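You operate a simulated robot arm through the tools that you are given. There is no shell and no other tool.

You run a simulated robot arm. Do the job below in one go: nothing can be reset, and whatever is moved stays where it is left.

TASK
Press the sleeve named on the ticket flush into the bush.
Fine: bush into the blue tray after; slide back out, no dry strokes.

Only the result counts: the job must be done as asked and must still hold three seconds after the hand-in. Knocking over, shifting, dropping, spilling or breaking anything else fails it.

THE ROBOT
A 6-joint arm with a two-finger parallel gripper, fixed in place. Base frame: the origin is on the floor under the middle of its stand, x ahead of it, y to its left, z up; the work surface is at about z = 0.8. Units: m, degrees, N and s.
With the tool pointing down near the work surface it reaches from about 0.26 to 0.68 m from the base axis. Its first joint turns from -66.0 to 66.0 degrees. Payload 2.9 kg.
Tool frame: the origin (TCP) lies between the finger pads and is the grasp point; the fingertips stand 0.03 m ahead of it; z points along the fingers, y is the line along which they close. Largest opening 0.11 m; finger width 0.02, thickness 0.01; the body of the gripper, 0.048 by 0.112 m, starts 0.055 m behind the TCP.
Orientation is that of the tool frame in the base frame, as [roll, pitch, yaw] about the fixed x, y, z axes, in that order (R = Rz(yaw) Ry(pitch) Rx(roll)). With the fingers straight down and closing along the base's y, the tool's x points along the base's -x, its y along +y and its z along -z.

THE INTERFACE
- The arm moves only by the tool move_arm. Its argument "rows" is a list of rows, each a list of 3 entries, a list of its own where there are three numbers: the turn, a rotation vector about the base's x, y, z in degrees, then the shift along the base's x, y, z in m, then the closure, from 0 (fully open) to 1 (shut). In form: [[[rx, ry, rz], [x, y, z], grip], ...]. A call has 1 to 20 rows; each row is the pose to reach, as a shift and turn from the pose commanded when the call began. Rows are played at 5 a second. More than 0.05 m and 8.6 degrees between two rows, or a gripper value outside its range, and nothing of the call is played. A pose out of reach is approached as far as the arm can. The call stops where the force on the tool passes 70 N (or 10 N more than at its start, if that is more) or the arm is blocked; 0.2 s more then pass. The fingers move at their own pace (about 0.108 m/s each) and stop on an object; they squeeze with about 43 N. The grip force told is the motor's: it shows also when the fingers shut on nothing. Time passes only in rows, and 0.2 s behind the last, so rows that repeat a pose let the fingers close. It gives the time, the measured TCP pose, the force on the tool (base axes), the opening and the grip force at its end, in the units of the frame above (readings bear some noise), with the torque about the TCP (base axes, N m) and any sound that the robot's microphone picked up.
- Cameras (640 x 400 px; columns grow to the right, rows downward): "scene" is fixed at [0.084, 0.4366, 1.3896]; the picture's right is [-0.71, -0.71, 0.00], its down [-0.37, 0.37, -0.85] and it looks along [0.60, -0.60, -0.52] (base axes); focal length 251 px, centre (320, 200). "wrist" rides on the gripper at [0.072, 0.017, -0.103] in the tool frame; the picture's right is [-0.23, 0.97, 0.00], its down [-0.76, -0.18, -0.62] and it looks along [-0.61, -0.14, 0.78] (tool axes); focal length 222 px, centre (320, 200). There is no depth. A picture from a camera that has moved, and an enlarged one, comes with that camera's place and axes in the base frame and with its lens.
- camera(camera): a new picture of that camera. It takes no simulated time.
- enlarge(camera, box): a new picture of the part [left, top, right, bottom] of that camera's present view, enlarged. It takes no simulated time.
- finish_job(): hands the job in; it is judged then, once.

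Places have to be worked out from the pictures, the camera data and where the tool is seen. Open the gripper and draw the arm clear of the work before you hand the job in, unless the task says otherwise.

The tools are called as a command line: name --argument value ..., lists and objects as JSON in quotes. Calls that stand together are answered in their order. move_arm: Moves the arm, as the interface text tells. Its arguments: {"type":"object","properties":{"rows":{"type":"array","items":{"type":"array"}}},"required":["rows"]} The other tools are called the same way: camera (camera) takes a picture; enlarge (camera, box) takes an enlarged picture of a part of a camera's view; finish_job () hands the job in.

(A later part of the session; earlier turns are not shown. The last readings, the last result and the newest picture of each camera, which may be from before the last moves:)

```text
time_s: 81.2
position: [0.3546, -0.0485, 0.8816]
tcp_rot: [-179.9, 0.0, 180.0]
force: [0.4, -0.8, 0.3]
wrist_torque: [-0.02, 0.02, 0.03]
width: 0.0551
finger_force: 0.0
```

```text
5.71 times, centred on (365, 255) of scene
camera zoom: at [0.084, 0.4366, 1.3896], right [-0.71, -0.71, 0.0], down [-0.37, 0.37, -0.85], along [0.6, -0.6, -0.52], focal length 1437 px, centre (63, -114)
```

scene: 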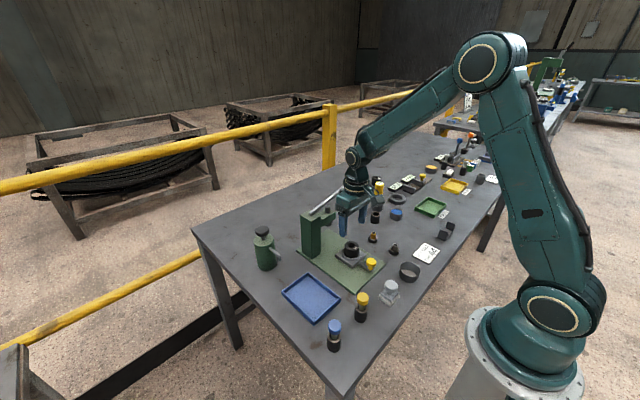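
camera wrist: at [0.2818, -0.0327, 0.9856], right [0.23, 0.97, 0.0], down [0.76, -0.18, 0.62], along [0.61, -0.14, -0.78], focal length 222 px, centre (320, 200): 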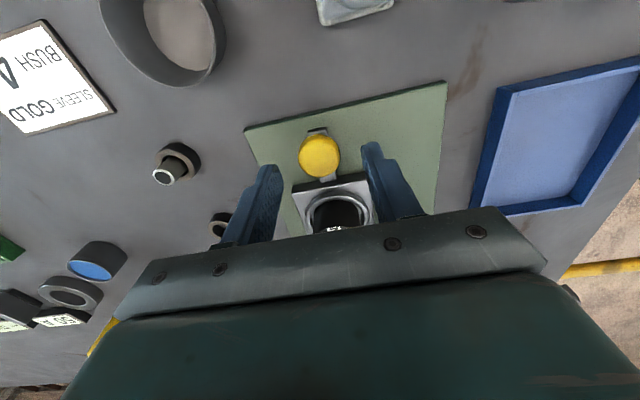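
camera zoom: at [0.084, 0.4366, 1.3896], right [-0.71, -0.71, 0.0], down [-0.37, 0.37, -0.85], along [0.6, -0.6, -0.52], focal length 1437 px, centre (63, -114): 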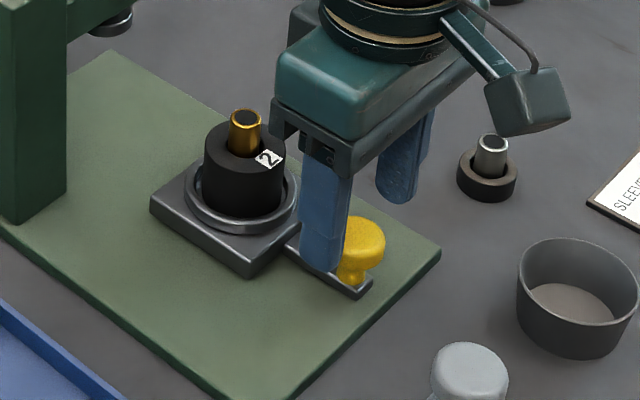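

The knob sits between the fingers. I'll lower 13 mm and close on the head.

move_arm --rows '[[[0, 0, 0], [0.001, -0.0005, -0.007], 0.5], [[0, 0, 0], [0.001, -0.0005, -0.014], 0.5], [[0, 0, 0], [0.001, -0.0005, -0.014], 0.7], [[0, 0, 0], [0.001, -0.0005, -0.014], 0.85], [[0, 0, 0], [0.001, -0.0005, -0.014], 0.85], [[0, 0, 0], [0.001, -0.0005, -0.014], 0.85]]'

enlarge --camera "wrist" --box '[260, 90, 390, 240]'

enlarge --camera "scene" --box '[335, 220, 395, 290]'

```text
time_s: 82.6
position: [0.3559, -0.0484, 0.8675]
tcp_rot: [-179.8, 0.0, 179.9]
force: [0.0, -1.6, -0.7]
wrist_torque: [-0.06, -0.15, 0.02]
width: 0.0292
finger_force: 45.1
```

```text
2.67 times, centred on (325, 165) of wrist
camera zoom: at [0.2828, -0.0335, 0.9703], right [0.23, 0.97, 0.0], down [0.76, -0.18, 0.62], along [0.61, -0.14, -0.78], focal length 592 px, centre (307, 293)
```

zoom: 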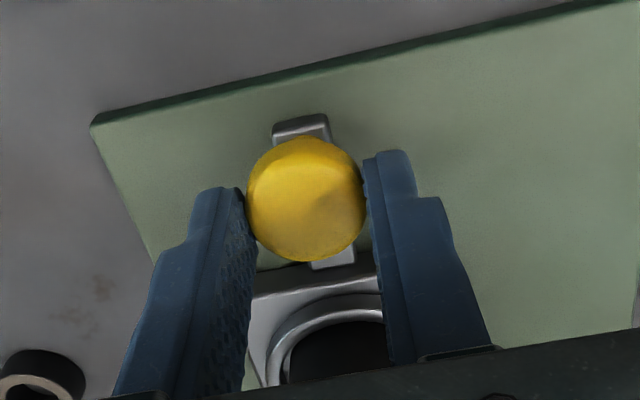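

```text
5.71 times, centred on (365, 255) of scene
camera zoom: at [0.084, 0.4366, 1.3896], right [-0.71, -0.71, 0.0], down [-0.37, 0.37, -0.85], along [0.6, -0.6, -0.52], focal length 1437 px, centre (63, -114)
```

zoom: 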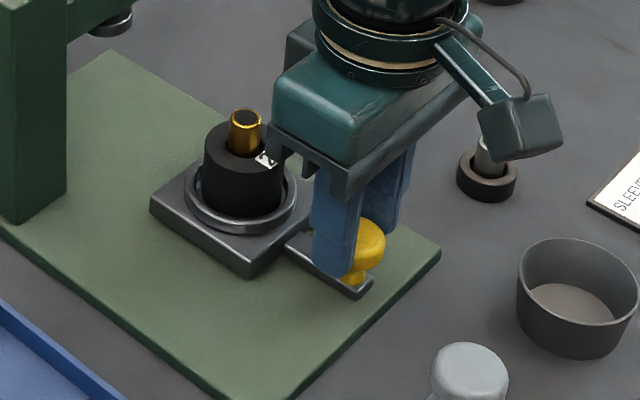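

The knob is gripped. I'll push the slide inward slowly, first 48 mm, watching the force and the standing sleeve.

move_arm --rows '[[[0, 0, 0], [0.008, 0, 0], 0.85], [[0, 0, 0], [0.016, 0, 0], 0.85], [[0, 0, 0], [0.024, 0, 0], 0.85], [[0, 0, 0], [0.032, 0, 0], 0.85], [[0, 0, 0], [0.04, 0, 0], 0.85], [[0, 0, 0], [0.048, 0, 0], 0.85]]'

enlarge --camera "scene" --box '[300, 190, 390, 290]'

camera --camera "wrist"

```text
time_s: 84.0
position: [0.4054, -0.0498, 0.8674]
tcp_rot: [-179.8, 0.3, -179.9]
force: [-0.1, 6.7, 35.6]
wrist_torque: [0.21, -0.02, -0.03]
width: 0.0294
finger_force: 45.4
```

```text
4.00 times, centred on (345, 240) of scene
camera zoom: at [0.0835, 0.4368, 1.3896], right [-0.71, -0.71, 0.0], down [-0.37, 0.37, -0.85], along [0.6, -0.6, -0.52], focal length 1006 px, centre (220, 40)
```

zoom: 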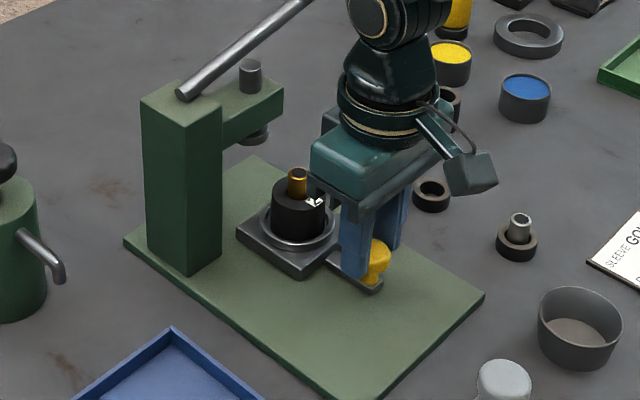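

```text
taken
camera wrist: at [0.3321, -0.0336, 0.9698], right [0.23, 0.97, 0.0], down [0.76, -0.18, 0.63], along [0.61, -0.14, -0.78], focal length 222 px, centre (320, 200)
```

wrist: 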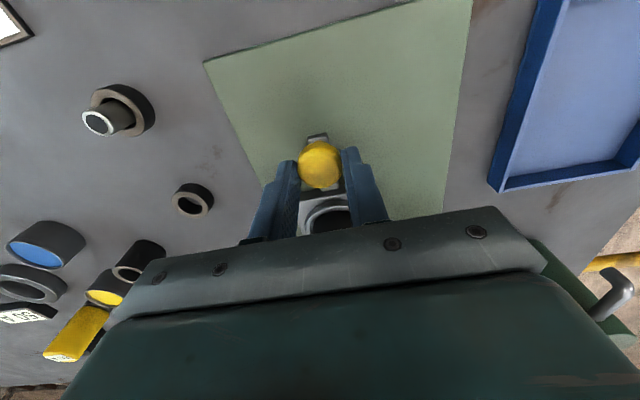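

The slide moves, though the tool is bearing down on it at 36 N. I'll ease up 2.5 mm and continue in.

move_arm --rows '[[[0, 0, 0], [0.002, 0.0005, 0.0025], 0.85], [[0, 0, 0], [0.009, 0.0005, 0.003], 0.85], [[0, 0, 0], [0.016, 0.0005, 0.003], 0.85], [[0, 0, 0], [0.023, 0.0005, 0.0035], 0.85], [[0, 0, 0], [0.03, 0.0005, 0.0035], 0.85]]'

enlarge --camera "scene" --box '[300, 190, 390, 290]'

enlarge --camera "scene" --box '[315, 205, 360, 250]'

```text
time_s: 85.2
position: [0.4331, -0.0501, 0.8676]
tcp_rot: [-179.9, -0.4, 180.0]
force: [-2.2, 4.8, -31.9]
wrist_torque: [0.13, 0.73, 0.0]
width: 0.0296
finger_force: 44.8
```

```text
4.00 times, centred on (345, 240) of scene
camera zoom: at [0.0845, 0.4366, 1.3896], right [-0.71, -0.71, 0.0], down [-0.37, 0.37, -0.85], along [0.6, -0.6, -0.52], focal length 1006 px, centre (220, 40)
```

zoom: 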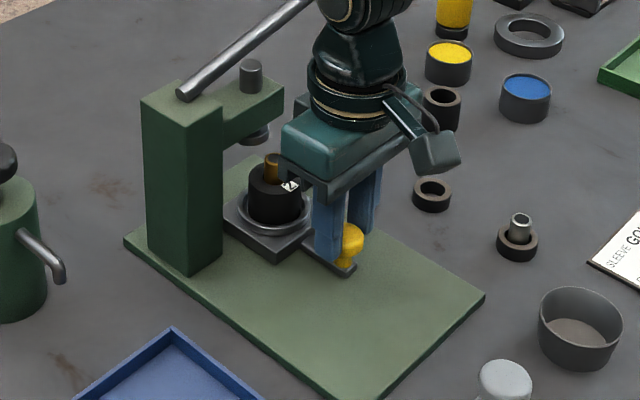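

```text
8.89 times, centred on (338, 228) of scene
camera zoom: at [0.0845, 0.4366, 1.3896], right [-0.71, -0.71, 0.0], down [-0.37, 0.37, -0.85], along [0.6, -0.6, -0.52], focal length 2235 px, centre (164, -44)
```

zoom: 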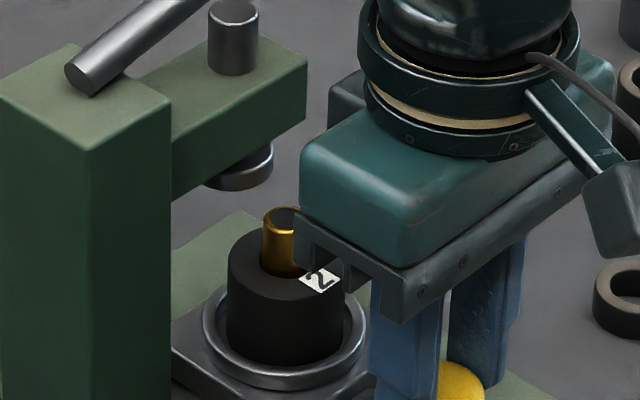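

Now it is pulling up 32 N, so the right height is in between. I'll drop 1.6 mm and push the remaining distance carefully toward the end stop.

move_arm --rows '[[[0, 0, 0], [0.001, 0.0005, -0.0017], 0.85], [[0, 0, 0], [0.008, 0.0005, -0.0016], 0.85], [[0, 0, 0], [0.015, 0.0005, -0.0015], 0.85], [[0, 0, 0], [0.02, 0.0005, -0.0014], 0.85], [[0, 0, 0], [0.024, 0.0005, -0.0014], 0.85]]'

enlarge --camera "scene" --box '[300, 190, 390, 290]'

enlarge --camera "scene" --box '[310, 205, 355, 250]'

```text
time_s: 86.4
position: [0.4564, -0.0499, 0.8679]
tcp_rot: [-179.8, -0.1, -180.0]
force: [-1.4, 3.3, -26.6]
wrist_torque: [0.18, -0.28, 0.06]
width: 0.0294
finger_force: 44.9
```

```text
4.00 times, centred on (345, 240) of scene
camera zoom: at [0.0844, 0.4366, 1.3896], right [-0.71, -0.71, 0.0], down [-0.37, 0.37, -0.85], along [0.6, -0.6, -0.52], focal length 1006 px, centre (220, 40)
```

zoom: 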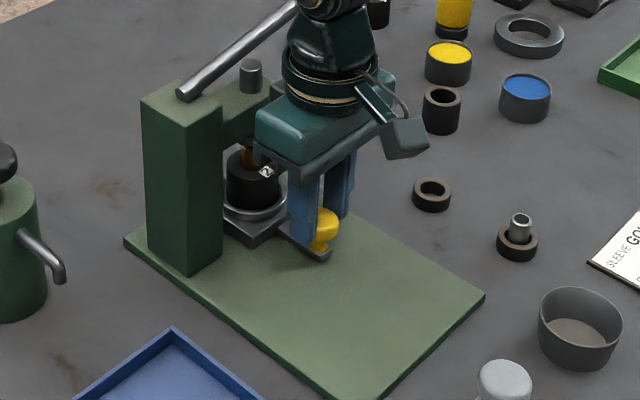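

```text
8.89 times, centred on (332, 228) of scene
camera zoom: at [0.0844, 0.4366, 1.3896], right [-0.71, -0.71, 0.0], down [-0.37, 0.37, -0.85], along [0.6, -0.6, -0.52], focal length 2235 px, centre (209, -44)
```

zoom: 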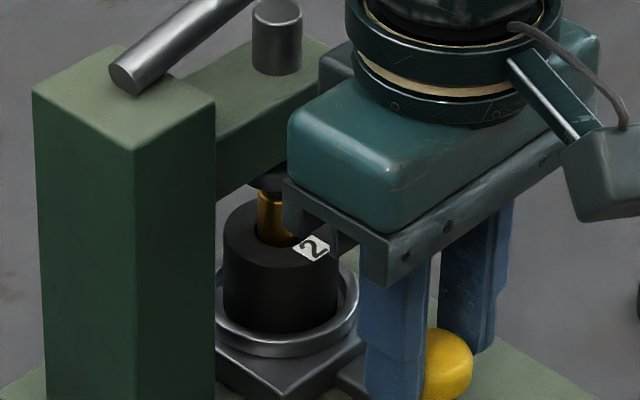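

The sleeve is passing under the ram. I'll ease the height again and push the last few millimetres until the slide stops.

move_arm --rows '[[[0, 0, 0], [0.001, 0.0, -0.0013], 0.85], [[0, 0, 0], [0.004, 0.0, -0.0013], 0.85], [[0, 0, 0], [0.007, 0.0, -0.0012], 0.85], [[0, 0, 0], [0.01, 0.0, -0.0012], 0.85]]'

enlarge --camera "scene" --box '[305, 200, 355, 250]'

camera --camera "wrist"

```text
time_s: 87.4
position: [0.4613, -0.0502, 0.8669]
tcp_rot: [180.0, -0.9, -180.0]
force: [-32.6, 3.7, 19.5]
wrist_torque: [0.12, 0.99, 0.02]
width: 0.0297
finger_force: 45.3
```

```text
8.00 times, centred on (330, 225) of scene
camera zoom: at [0.083, 0.4367, 1.3897], right [-0.71, -0.71, 0.0], down [-0.37, 0.37, -0.85], along [0.6, -0.6, -0.52], focal length 2011 px, centre (240, 0)
```

zoom: 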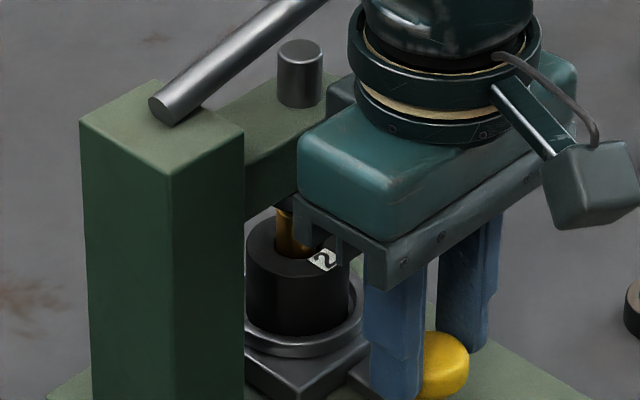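

```text
taken
camera wrist: at [0.3905, -0.0336, 0.9712], right [0.23, 0.97, 0.0], down [0.77, -0.18, 0.61], along [0.6, -0.14, -0.79], focal length 222 px, centre (320, 200)
```

wrist: 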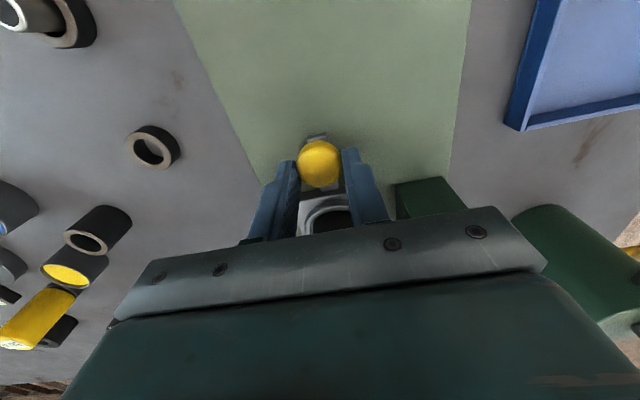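

The slide has hit its inner stop (33 N, travel about 105 mm). I'll relieve the push, open the fingers, and back away up and toward the robot.

move_arm --rows '[[[0, 0, 0], [-0.0045, 0, 0.0005], 0.85], [[0, 0, 0], [-0.0045, 0, 0.0005], 0.7], [[0, 0, 0], [-0.0045, 0, 0.0005], 0.5], [[0, 0, 0], [-0.0045, 0, 0.0005], 0.5], [[0, 0, 0], [-0.0045, 0, 0.03], 0.5], [[0, 0, 0], [-0.03, 0, 0.05], 0.5], [[0, 0, 0], [-0.06, 0, 0.08], 0.5], [[0, 0, 0], [-0.09, 0, 0.11], 0.5]]'

camera --camera "wrist"

enlarge --camera "scene" --box '[290, 160, 390, 270]'

enlarge --camera "scene" --box '[315, 205, 350, 240]'

```text
time_s: 89.2
position: [0.3767, -0.0511, 0.9789]
tcp_rot: [-179.9, -0.1, 180.0]
force: [-0.8, 0.8, 0.8]
wrist_torque: [0.03, -0.03, -0.01]
width: 0.0549
finger_force: 0.1
```

```text
taken
camera wrist: at [0.3048, -0.0347, 1.081], right [0.23, 0.97, 0.0], down [0.76, -0.18, 0.62], along [0.61, -0.14, -0.78], focal length 222 px, centre (320, 200)
```

wrist: 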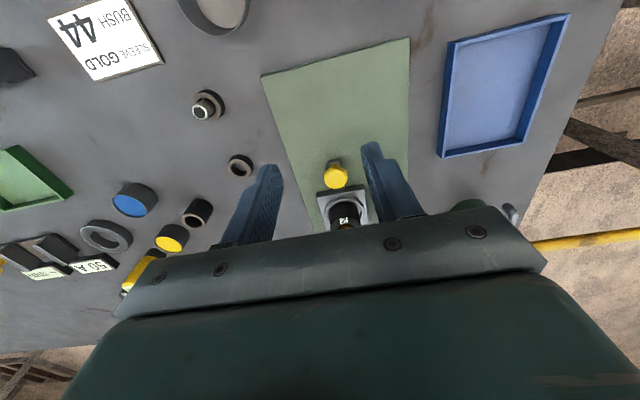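

```text
3.64 times, centred on (340, 215) of scene
camera zoom: at [0.084, 0.4366, 1.3896], right [-0.71, -0.71, 0.0], down [-0.37, 0.37, -0.85], along [0.6, -0.6, -0.52], focal length 914 px, centre (247, 146)
```

zoom: 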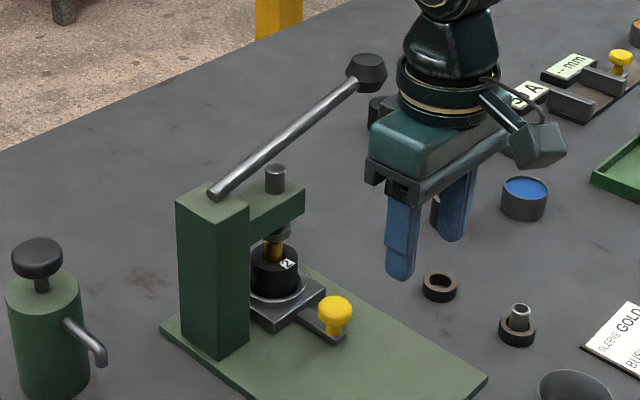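

```text
11.43 times, centred on (332, 222) of scene
camera zoom: at [0.084, 0.4366, 1.3896], right [-0.71, -0.71, 0.0], down [-0.37, 0.37, -0.85], along [0.6, -0.6, -0.52], focal length 2873 px, centre (177, -57)
```

zoom: 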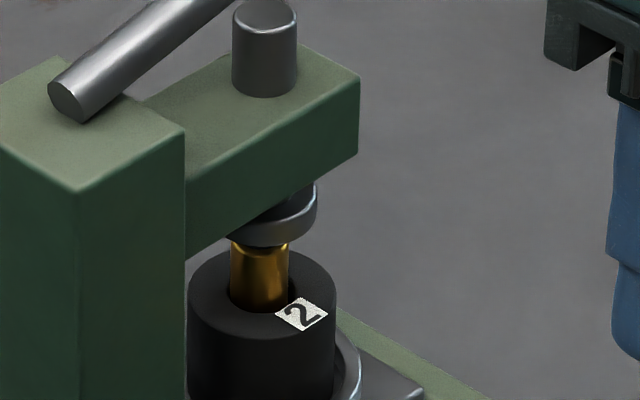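

The bush with its standing sleeve is now directly under the ram. The lever knob is at about (0.54, -0.174) with its top at z≈1.02. I'll close the fingers and go above it.

move_arm --rows '[[[0, 0, 0], [0, 0, 0.045], 0.8], [[0, 0, 0], [0, -0.025, 0.085], 1.0], [[0, 0, 0], [0.025, -0.055, 0.11], 1.0], [[0, 0, 0], [0.065, -0.08, 0.125], 1.0], [[0, 0, 0], [0.105, -0.1, 0.135], 1.0], [[0, 0, 0], [0.14, -0.115, 0.141], 1.0], [[0, 0, 0], [0.163, -0.123, 0.141], 1.0], [[0, 0, 0], [0.163, -0.123, 0.141], 1.0]]'

camera --camera "wrist"

enlarge --camera "scene" --box '[310, 130, 390, 220]'

```text
time_s: 91.0
position: [0.541, -0.1725, 1.1194]
tcp_rot: [-179.9, -0.1, 179.9]
force: [1.0, -0.2, -1.1]
wrist_torque: [0.0, 0.02, 0.01]
width: 0.0003
finger_force: 37.4
```

```text
taken
camera wrist: at [0.4684, -0.1563, 1.2211], right [0.23, 0.97, 0.0], down [0.76, -0.18, 0.62], along [0.61, -0.14, -0.78], focal length 222 px, centre (320, 200)
```

wrist: 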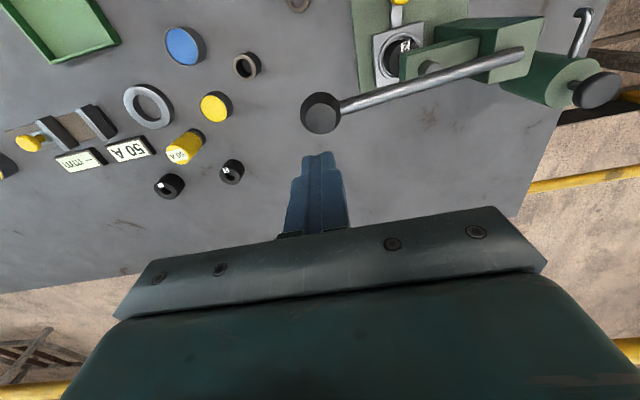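

```text
4.44 times, centred on (350, 175) of scene
camera zoom: at [0.084, 0.4366, 1.3896], right [-0.71, -0.71, 0.0], down [-0.37, 0.37, -0.85], along [0.6, -0.6, -0.52], focal length 1117 px, centre (187, 311)
```

zoom: 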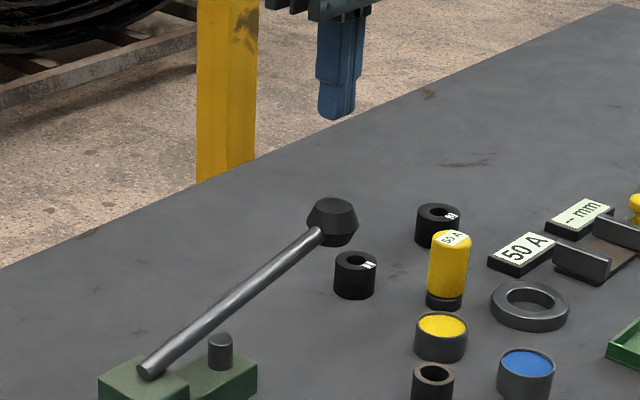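

I'm above the knob. I'll zoom in the wrist view to refine the knob's centre before touching it.

enlarge --camera "wrist" --box '[280, 70, 380, 170]'

enlarge --camera "scene" --box '[335, 165, 370, 195]'

enlarge --camera "wrist" --box '[360, 0, 560, 120]'

```text
4.00 times, centred on (330, 120) of wrist
camera zoom: at [0.4684, -0.1563, 1.2211], right [0.23, 0.97, 0.0], down [0.76, -0.18, 0.62], along [0.61, -0.14, -0.78], focal length 888 px, centre (280, 520)
```

zoom: 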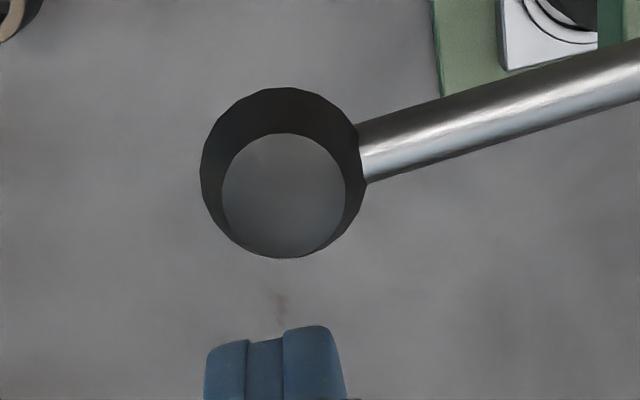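

```text
13.33 times, centred on (352, 180) of scene
camera zoom: at [0.084, 0.4366, 1.3896], right [-0.71, -0.71, 0.0], down [-0.37, 0.37, -0.85], along [0.6, -0.6, -0.52], focal length 3352 px, centre (-113, 467)
```

zoom: 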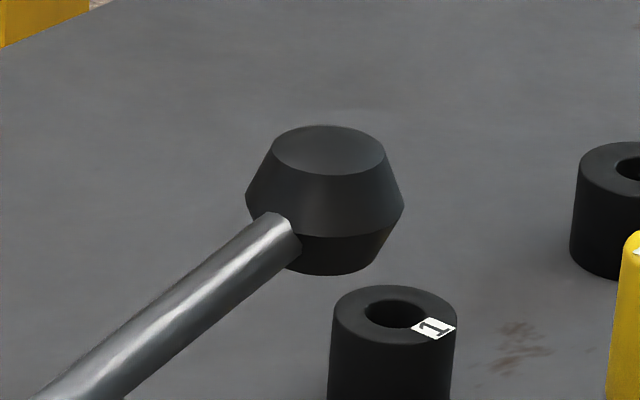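

```text
3.20 times, centred on (460, 60) of wrist
camera zoom: at [0.4684, -0.1563, 1.2211], right [0.23, 0.97, 0.0], down [0.76, -0.18, 0.62], along [0.61, -0.14, -0.78], focal length 711 px, centre (-128, 648)
```

zoom: 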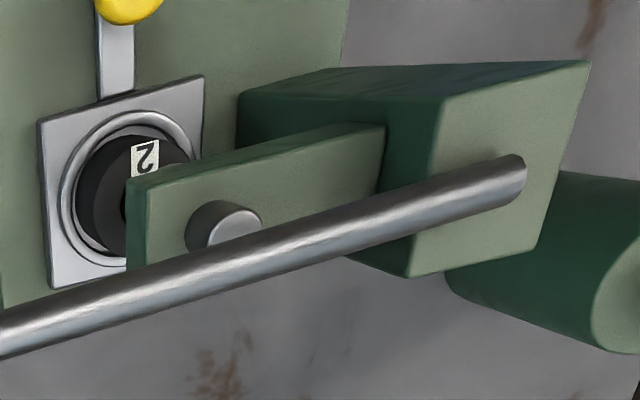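

The knob's top centre is about (0.538, -0.172), z≈1.015. I'll come down onto it and feel for contact.

move_arm --rows '[[[0, 0, 0], [-0.002, 0.0, -0.03], 1.0], [[0, 0, 0], [-0.003, 0.0, -0.06], 1.0], [[0, 0, 0], [-0.003, 0.0, -0.068], 1.0], [[0, 0, 0], [-0.003, 0.0, -0.074], 1.0]]'

enlarge --camera "scene" --box '[315, 150, 385, 230]'

camera --camera "wrist"

```text
time_s: 92.0
position: [0.5386, -0.1727, 1.0441]
tcp_rot: [-179.9, -0.1, 180.0]
force: [0.3, -0.1, 0.6]
wrist_torque: [-0.02, 0.02, 0.0]
width: 0.0
finger_force: 37.7
```

```text
5.00 times, centred on (350, 190) of scene
camera zoom: at [0.084, 0.4366, 1.3896], right [-0.71, -0.71, 0.0], down [-0.37, 0.37, -0.85], along [0.6, -0.6, -0.52], focal length 1257 px, centre (170, 250)
```

zoom: 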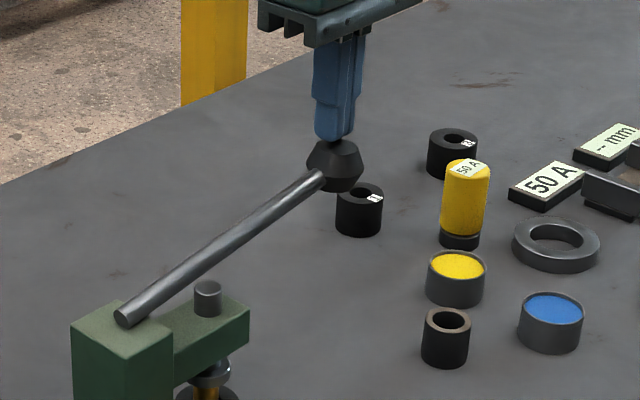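

```text
taken
camera wrist: at [0.4655, -0.1567, 1.1472], right [0.23, 0.97, 0.0], down [0.76, -0.18, 0.62], along [0.61, -0.14, -0.78], focal length 222 px, centre (320, 200)
```

wrist: 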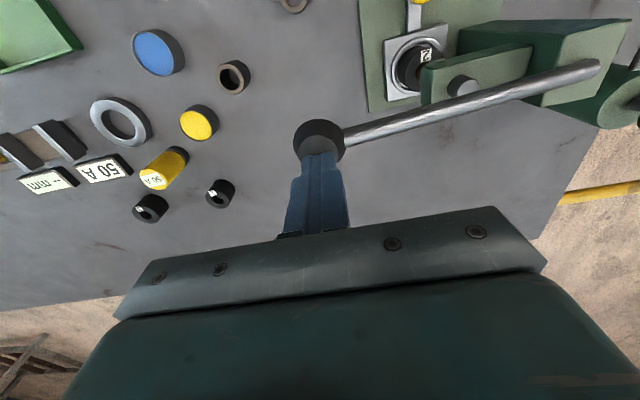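

The fingertips are just on the knob top. I'll press down gradually and watch the force.

move_arm --rows '[[[0, 0, 0], [0, 0, -0.006], 1.0], [[0, 0, 0], [0, -0.001, -0.012], 1.0], [[0, 0, 0], [0, -0.001, -0.018], 1.0], [[0, 0, 0], [0, -0.002, -0.024], 1.0]]'

enlarge --camera "scene" --box '[305, 150, 385, 250]'

enlarge --camera "scene" --box '[315, 205, 350, 240]'

```text
time_s: 93.0
position: [0.5389, -0.1747, 1.0209]
tcp_rot: [-179.9, 0.1, 180.0]
force: [1.9, -0.7, 9.4]
wrist_torque: [-0.02, 0.02, -0.06]
width: 0.0
finger_force: 37.7
```

```text
4.00 times, centred on (345, 200) of scene
camera zoom: at [0.0839, 0.4366, 1.3896], right [-0.71, -0.71, 0.0], down [-0.37, 0.37, -0.85], along [0.6, -0.6, -0.52], focal length 1006 px, centre (220, 200)
```

zoom: 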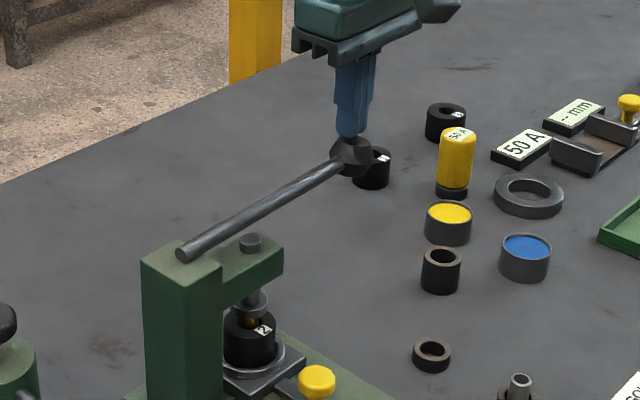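

```text
11.43 times, centred on (332, 222) of scene
camera zoom: at [0.0839, 0.4366, 1.3896], right [-0.71, -0.71, 0.0], down [-0.37, 0.37, -0.85], along [0.6, -0.6, -0.52], focal length 2873 px, centre (177, -57)
```

zoom: 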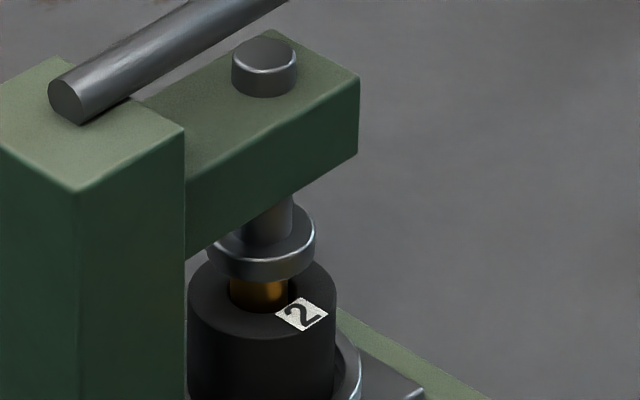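

The ram comes down well, with only 9 N at the knob. I'll keep pressing in small steps.

move_arm --rows '[[[0, 0, 0], [0, 0, -0.005], 1.0], [[0, 0, 0], [0, 0, -0.01], 1.0], [[0, 0, 0], [0, 0, -0.015], 1.0], [[0, 0, 0], [0, 0, -0.02], 1.0]]'

enlarge --camera "scene" --box '[305, 150, 385, 250]'

enlarge --camera "scene" --box '[315, 205, 350, 240]'

```text
time_s: 94.0
position: [0.5375, -0.1744, 1.0003]
tcp_rot: [-179.9, -0.1, -179.9]
force: [-1.9, -0.8, 8.4]
wrist_torque: [-0.06, 0.08, -0.08]
width: 0.0
finger_force: 38.1
```

```text
4.00 times, centred on (345, 200) of scene
camera zoom: at [0.0838, 0.4366, 1.3896], right [-0.71, -0.71, 0.0], down [-0.37, 0.37, -0.85], along [0.6, -0.6, -0.52], focal length 1006 px, centre (220, 200)
```

zoom: 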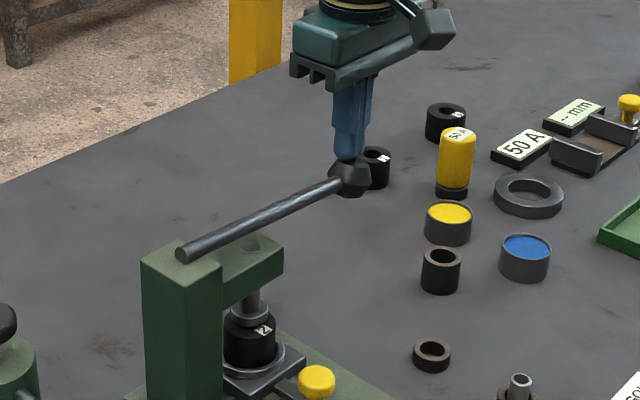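

```text
11.43 times, centred on (332, 222) of scene
camera zoom: at [0.0838, 0.4366, 1.3896], right [-0.71, -0.71, 0.0], down [-0.37, 0.37, -0.85], along [0.6, -0.6, -0.52], focal length 2873 px, centre (177, -57)
```

zoom: 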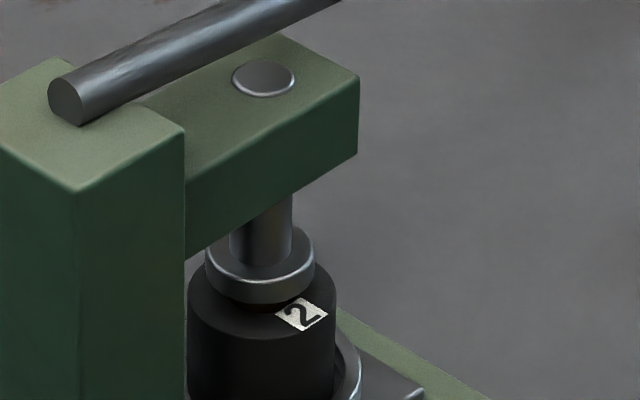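

The ram is nearly at the bush top. I'll continue in 3 mm steps until the force rises firmly.

move_arm --rows '[[[0, 0, 0], [0, 0, -0.003], 1.0], [[0, 0, 0], [0, 0, -0.006], 1.0], [[0, 0, 0], [0, 0, -0.009], 1.0]]'

enlarge --camera "scene" --box '[315, 205, 350, 240]'

enlarge --camera "scene" --box '[315, 145, 385, 225]'

```text
time_s: 94.8
position: [0.5389, -0.1746, 0.9913]
tcp_rot: [-179.9, 0.1, -179.8]
force: [1.0, 2.2, 10.1]
wrist_torque: [0.04, 0.0, -0.09]
width: 0.0
finger_force: 38.0
```

```text
11.43 times, centred on (332, 222) of scene
camera zoom: at [0.0839, 0.4367, 1.3896], right [-0.71, -0.71, 0.0], down [-0.37, 0.37, -0.85], along [0.6, -0.6, -0.52], focal length 2873 px, centre (177, -57)
```

zoom: 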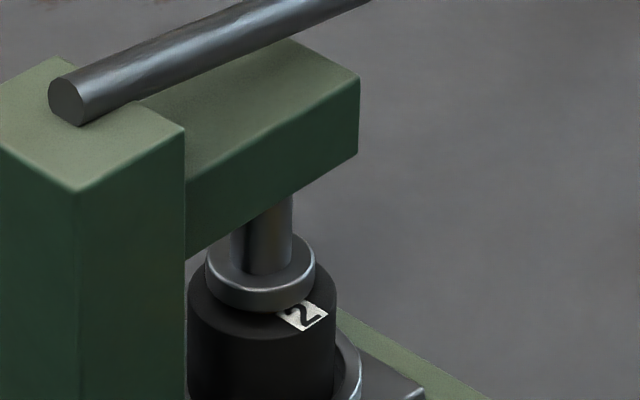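

```text
5.00 times, centred on (350, 185) of scene
camera zoom: at [0.0839, 0.4367, 1.3896], right [-0.71, -0.71, 0.0], down [-0.37, 0.37, -0.85], along [0.6, -0.6, -0.52], focal length 1257 px, centre (170, 275)
```

zoom: 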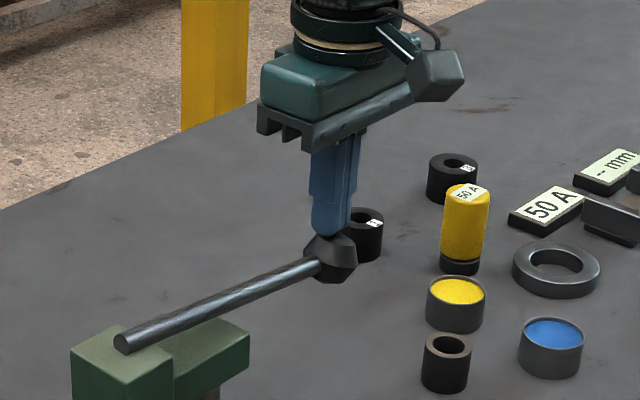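

Still about 10 N. I'll continue with smaller steps until it bottoms on the bush face.

move_arm --rows '[[[0, 0, 0], [0, 0, -0.002], 1.0], [[0, 0, 0], [0, 0, -0.004], 1.0], [[0, 0, 0], [0, 0, -0.006], 1.0]]'

enlarge --camera "scene" --box '[315, 210, 345, 240]'

```text
time_s: 95.6
position: [0.5381, -0.1759, 0.9856]
tcp_rot: [-179.9, 0.1, -179.9]
force: [3.2, 3.5, 9.8]
wrist_torque: [0.12, -0.08, -0.01]
width: 0.0002
finger_force: 37.8
```

```text
13.33 times, centred on (330, 225) of scene
camera zoom: at [0.0839, 0.4367, 1.3896], right [-0.71, -0.71, 0.0], down [-0.37, 0.37, -0.85], along [0.6, -0.6, -0.52], focal length 3352 px, centre (187, -133)
```

zoom: 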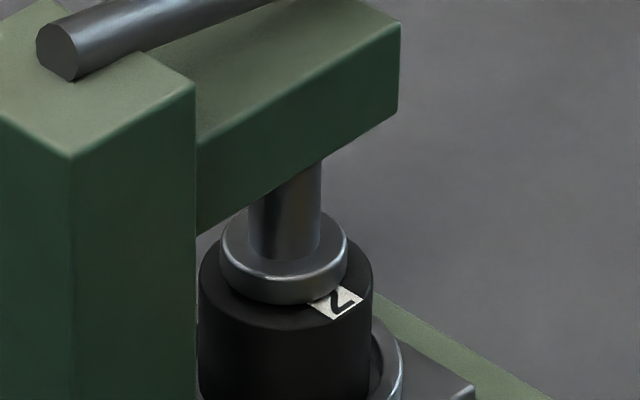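

By my estimate the ram disc is about 4 mm above the bush face, so roughly 9 mm more at the knob. I'll continue.

move_arm --rows '[[[0, 0, 0], [0, 0, -0.002], 1.0], [[0, 0, 0], [0, 0, -0.004], 1.0], [[0, 0, 0], [0, 0, -0.006], 1.0]]'

enlarge --camera "scene" --box '[315, 210, 345, 240]'

```text
time_s: 96.4
position: [0.537, -0.174, 0.9789]
tcp_rot: [-180.0, 0.1, -180.0]
force: [0.6, 4.1, 16.6]
wrist_torque: [0.13, 0.05, 0.05]
width: 0.0003
finger_force: 37.4
```

```text
13.33 times, centred on (330, 225) of scene
camera zoom: at [0.0837, 0.4368, 1.3896], right [-0.71, -0.71, 0.0], down [-0.37, 0.37, -0.85], along [0.6, -0.6, -0.52], focal length 3352 px, centre (187, -133)
```

zoom: 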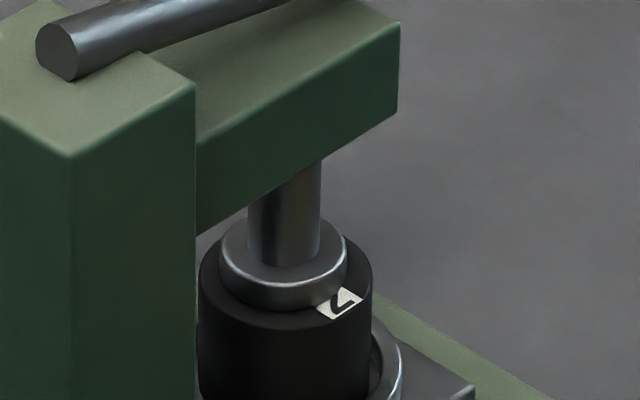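

The force is starting to rise (17 N). I'll press on until it bottoms on the bush face.

move_arm --rows '[[[0, 0, 0], [0, 0, -0.002], 1.0], [[0, 0, 0], [0, 0, -0.004], 1.0], [[0, 0, 0], [0, 0, -0.005], 1.0]]'

enlarge --camera "scene" --box '[315, 210, 345, 240]'

```text
time_s: 97.2
position: [0.5372, -0.1739, 0.9786]
tcp_rot: [-179.7, 0.4, 180.0]
force: [-16.5, 9.5, 50.3]
wrist_torque: [0.39, 0.66, -0.13]
width: 0.0
finger_force: 37.1
```

```text
13.33 times, centred on (330, 225) of scene
camera zoom: at [0.0827, 0.4371, 1.3895], right [-0.71, -0.71, 0.0], down [-0.37, 0.37, -0.85], along [0.6, -0.6, -0.52], focal length 3352 px, centre (187, -133)
```

zoom: 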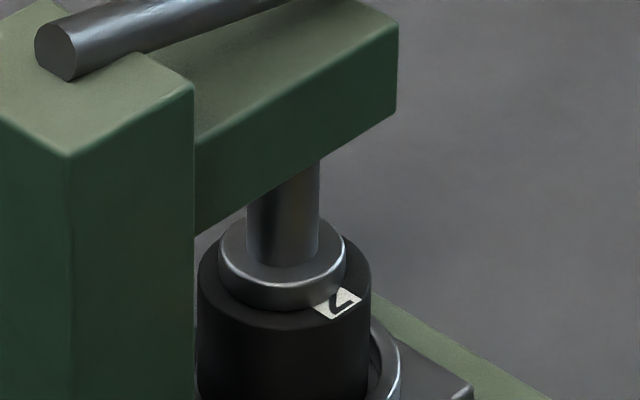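

It has bottomed at 50 N with no more motion. I'll hold a moment at this load, then rise slowly and see whether the lever returns by itself.

move_arm --rows '[[[0, 0, 0], [0, 0, -0.001], 1.0], [[0, 0, 0], [0, 0, -0.001], 1.0], [[0, 0, 0], [0, 0, -0.001], 1.0], [[0, 0, 0], [0, 0, 0.004], 1.0], [[0, 0, 0], [0, 0, 0.012], 1.0], [[0, 0, 0], [0, 0, 0.022], 1.0]]'

enlarge --camera "scene" --box '[305, 150, 385, 250]'

enlarge --camera "scene" --box '[315, 210, 345, 240]'

```text
time_s: 98.6
position: [0.537, -0.1742, 0.9956]
tcp_rot: [180.0, -0.2, 179.9]
force: [0.0, -1.1, 1.9]
wrist_torque: [-0.04, 0.0, -0.01]
width: 0.0
finger_force: 37.7
```

```text
4.00 times, centred on (345, 200) of scene
camera zoom: at [0.084, 0.4366, 1.3896], right [-0.71, -0.71, 0.0], down [-0.37, 0.37, -0.85], along [0.6, -0.6, -0.52], focal length 1006 px, centre (220, 200)
```

zoom: 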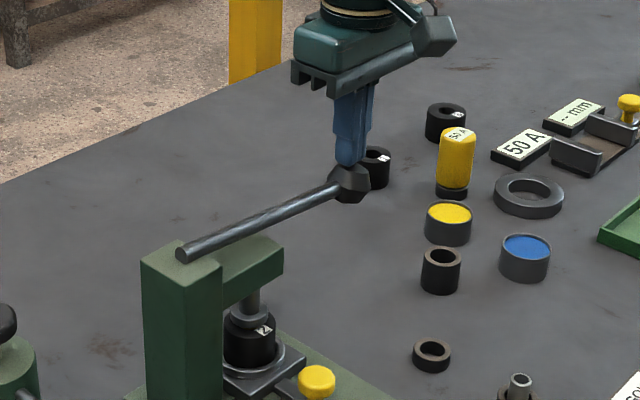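

```text
13.33 times, centred on (330, 225) of scene
camera zoom: at [0.084, 0.4366, 1.3896], right [-0.71, -0.71, 0.0], down [-0.37, 0.37, -0.85], along [0.6, -0.6, -0.52], focal length 3352 px, centre (187, -133)
```

zoom: 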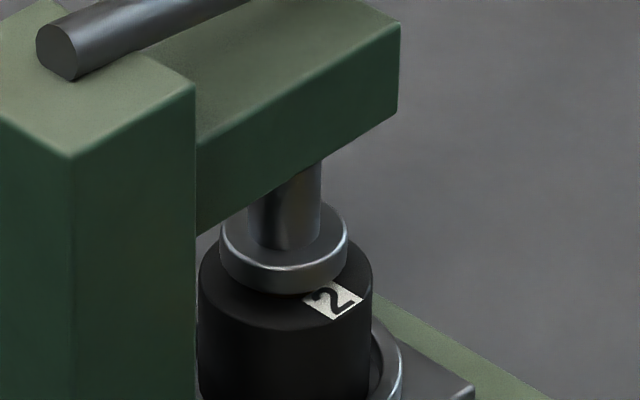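

The lever follows up under its own spring. I'll let it rise gently to the top and then clear it.

move_arm --rows '[[[0, 0, 0], [0, 0, 0.01], 1.0], [[0, 0, 0], [0, 0, 0.02], 1.0], [[0, 0, 0], [0, 0, 0.03], 1.0], [[0, 0, 0], [0, 0, 0.04], 1.0], [[0, 0, 0], [0, 0, 0.05], 1.0], [[0, 0, 0], [0, 0, 0.07], 1.0], [[0, 0, 0], [0, 0, 0.1], 1.0]]'

enlarge --camera "scene" --box '[305, 150, 385, 250]'

enlarge --camera "scene" --box '[315, 210, 345, 240]'

```text
time_s: 100.2
position: [0.539, -0.1748, 1.0966]
tcp_rot: [-179.9, 0.1, 180.0]
force: [-0.3, 0.2, -0.4]
wrist_torque: [-0.03, 0.02, 0.0]
width: 0.0001
finger_force: 37.7
```

```text
4.00 times, centred on (345, 200) of scene
camera zoom: at [0.084, 0.4366, 1.3896], right [-0.71, -0.71, 0.0], down [-0.37, 0.37, -0.85], along [0.6, -0.6, -0.52], focal length 1006 px, centre (220, 200)
```

zoom: 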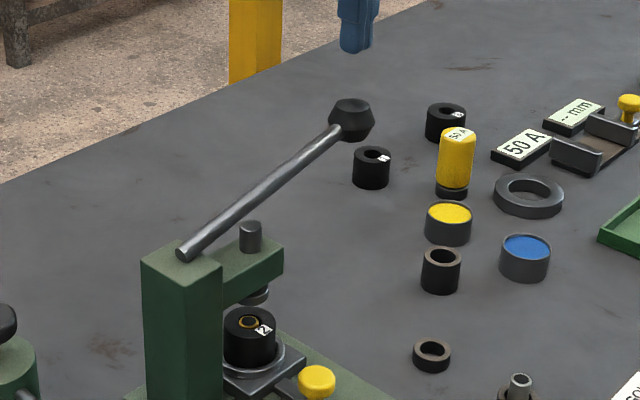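

```text
13.33 times, centred on (330, 225) of scene
camera zoom: at [0.084, 0.4366, 1.3896], right [-0.71, -0.71, 0.0], down [-0.37, 0.37, -0.85], along [0.6, -0.6, -0.52], focal length 3352 px, centre (187, -133)
```

zoom: 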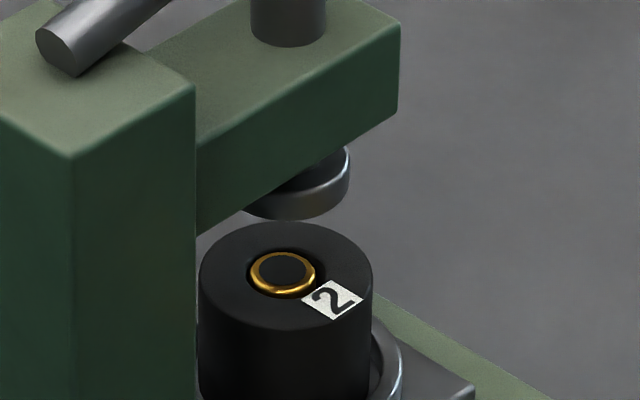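

The gold sleeve is now flush with the bush face and the ram is back up. Next I'll go back to the slide knob by the same route I left it, with the fingers open.

move_arm --rows '[[[0, 0, 0], [-0.03, 0.01, 0.01], 0.8], [[0, 0, 0], [-0.07, 0.025, 0.01], 0.6], [[0, 0, 0], [-0.11, 0.045, 0.0], 0.5], [[0, 0, 0], [-0.14, 0.075, -0.02], 0.5], [[0, 0, 0], [-0.158, 0.105, -0.05], 0.5], [[0, 0, 0], [-0.163, 0.1225, -0.09], 0.5], [[0, 0, 0], [-0.165, 0.1245, -0.118], 0.5], [[0, 0, 0], [-0.165, 0.1245, -0.118], 0.5]]'

camera --camera "wrist"

enlarge --camera "scene" --box '[300, 180, 400, 280]'

```text
time_s: 102.0
position: [0.3707, -0.0491, 0.9777]
tcp_rot: [-180.0, -0.1, 180.0]
force: [0.5, -0.6, 0.3]
wrist_torque: [0.0, 0.02, -0.01]
width: 0.0548
finger_force: 0.1
```

```text
taken
camera wrist: at [0.2983, -0.033, 1.0786], right [0.23, 0.97, 0.0], down [0.76, -0.18, 0.62], along [0.61, -0.14, -0.78], focal length 222 px, centre (320, 200)
```

wrist: 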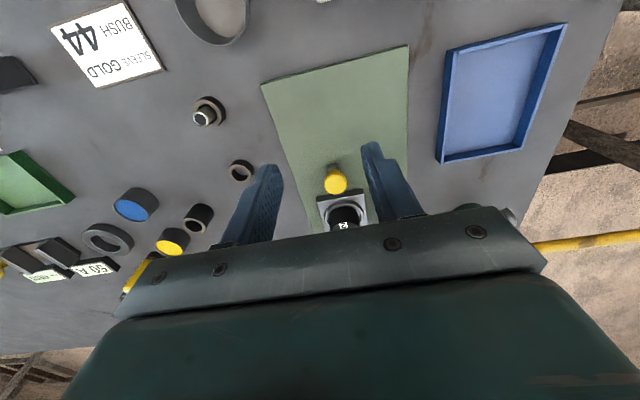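

```text
4.00 times, centred on (350, 230) of scene
camera zoom: at [0.084, 0.4366, 1.3896], right [-0.71, -0.71, 0.0], down [-0.37, 0.37, -0.85], along [0.6, -0.6, -0.52], focal length 1006 px, centre (200, 80)
```

zoom: 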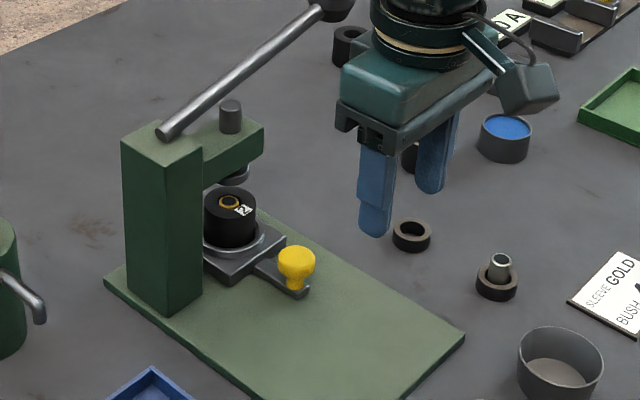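

I'll approach the knob along the reverse of my exit path and grip it.

move_arm --rows '[[[0, 0, 0], [0.03, 0, -0.03], 0.5], [[0, 0, 0], [0.06, -0.0005, -0.06], 0.5], [[0, 0, 0], [0.09, -0.001, -0.08], 0.5], [[0, 0, 0], [0.09, -0.001, -0.097], 0.5], [[0, 0, 0], [0.09, -0.001, -0.11], 0.5], [[0, 0, 0], [0.09, -0.001, -0.11], 0.5]]'

camera --camera "wrist"

enlarge --camera "scene" --box '[300, 190, 390, 280]'

```text
time_s: 103.4
position: [0.463, -0.0497, 0.8658]
tcp_rot: [-179.9, -0.1, -179.9]
force: [-0.6, 0.2, 0.5]
wrist_torque: [0.04, 0.01, 0.01]
width: 0.0552
finger_force: 0.0
```

```text
taken
camera wrist: at [0.39, -0.0335, 0.9695], right [0.23, 0.97, 0.0], down [0.76, -0.18, 0.62], along [0.61, -0.14, -0.78], focal length 222 px, centre (320, 200)
```

wrist: 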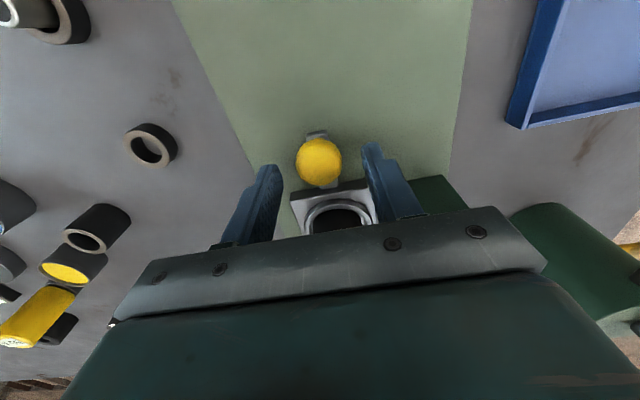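

```text
4.44 times, centred on (345, 235) of scene
camera zoom: at [0.084, 0.4366, 1.3896], right [-0.71, -0.71, 0.0], down [-0.37, 0.37, -0.85], along [0.6, -0.6, -0.52], focal length 1117 px, centre (209, 44)
```

zoom: 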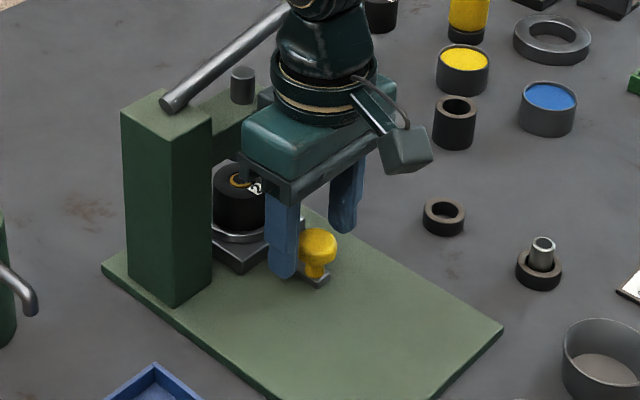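

The knob is between the fingers. I'll close on it and start drawing the slide out.

move_arm --rows '[[[0, 0, 0], [-0.001, 0, 0.0005], 0.7], [[0, 0, 0], [-0.001, 0, 0.0005], 0.85], [[0, 0, 0], [-0.001, 0, 0.0005], 0.85], [[0, 0, 0], [-0.001, 0, 0.0005], 0.85], [[0, 0, 0], [-0.009, 0, 0.0005], 0.85], [[0, 0, 0], [-0.018, 0, 0.0005], 0.85], [[0, 0, 0], [-0.027, 0, 0.0005], 0.85]]'

enlarge --camera "scene" --box '[300, 190, 390, 280]'

```text
time_s: 105.0
position: [0.4347, -0.0499, 0.8672]
tcp_rot: [-180.0, -0.1, -179.9]
force: [1.2, 10.0, -21.7]
wrist_torque: [0.25, -0.29, 0.09]
width: 0.0293
finger_force: 44.8
```

```text
4.44 times, centred on (345, 235) of scene
camera zoom: at [0.0843, 0.4368, 1.3895], right [-0.71, -0.71, 0.0], down [-0.37, 0.37, -0.85], along [0.6, -0.6, -0.52], focal length 1117 px, centre (209, 44)
```

zoom: 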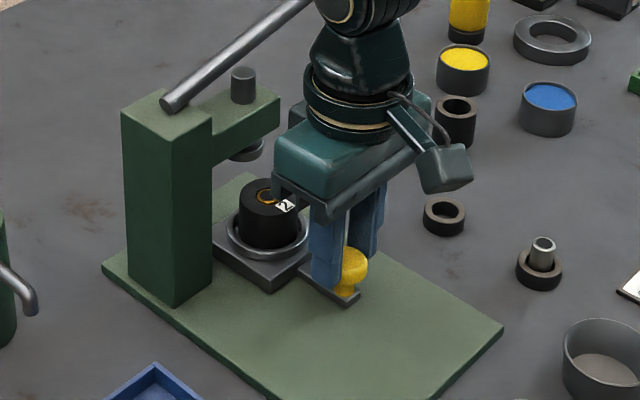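

The slide is coming out. I'll correct the small upward and sideways load and keep pulling.

move_arm --rows '[[[0, 0, 0], [-0.002, 0.0006, -0.0012], 0.85], [[0, 0, 0], [-0.01, 0.0006, -0.0012], 0.85], [[0, 0, 0], [-0.019, 0.0006, -0.0012], 0.85], [[0, 0, 0], [-0.028, 0.0006, -0.0012], 0.85], [[0, 0, 0], [-0.037, 0.0006, -0.0012], 0.85]]'

enlarge --camera "scene" --box '[310, 190, 400, 280]'

```text
time_s: 106.2
position: [0.3989, -0.0499, 0.8676]
tcp_rot: [-179.9, 0.1, -179.9]
force: [1.0, 8.3, -3.1]
wrist_torque: [0.31, 0.67, -0.01]
width: 0.0293
finger_force: 45.5
```

```text
4.44 times, centred on (355, 235) of scene
camera zoom: at [0.0841, 0.4368, 1.3896], right [-0.71, -0.71, 0.0], down [-0.37, 0.37, -0.85], along [0.6, -0.6, -0.52], focal length 1117 px, centre (164, 44)
```

zoom: 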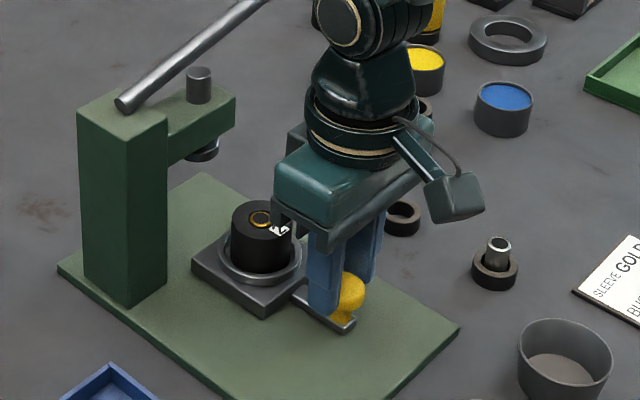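

Forces are small. I'll pull the remaining 43 mm to the outer stop.

move_arm --rows '[[[0, 0, 0], [-0.009, 0.0003, 0], 0.85], [[0, 0, 0], [-0.018, 0.0003, 0.0], 0.85], [[0, 0, 0], [-0.027, 0.0003, 0.0], 0.85], [[0, 0, 0], [-0.036, 0.0003, 0.0], 0.85], [[0, 0, 0], [-0.042, 0.0003, 0.0], 0.85], [[0, 0, 0], [-0.045, 0.0003, 0.0], 0.85]]'

enlarge --camera "scene" --box '[310, 190, 400, 290]'

```text
time_s: 107.6
position: [0.3557, -0.0501, 0.8683]
tcp_rot: [-179.9, 0.4, -179.8]
force: [21.7, 4.7, -32.1]
wrist_torque: [0.11, -0.72, 0.0]
width: 0.0296
finger_force: 45.3
```

```text
4.00 times, centred on (355, 240) of scene
camera zoom: at [0.0849, 0.4367, 1.3895], right [-0.71, -0.71, 0.0], down [-0.37, 0.37, -0.85], along [0.6, -0.6, -0.52], focal length 1006 px, centre (180, 40)
```

zoom: 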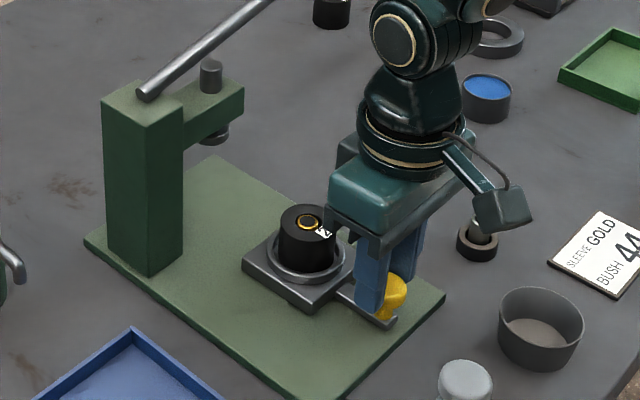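

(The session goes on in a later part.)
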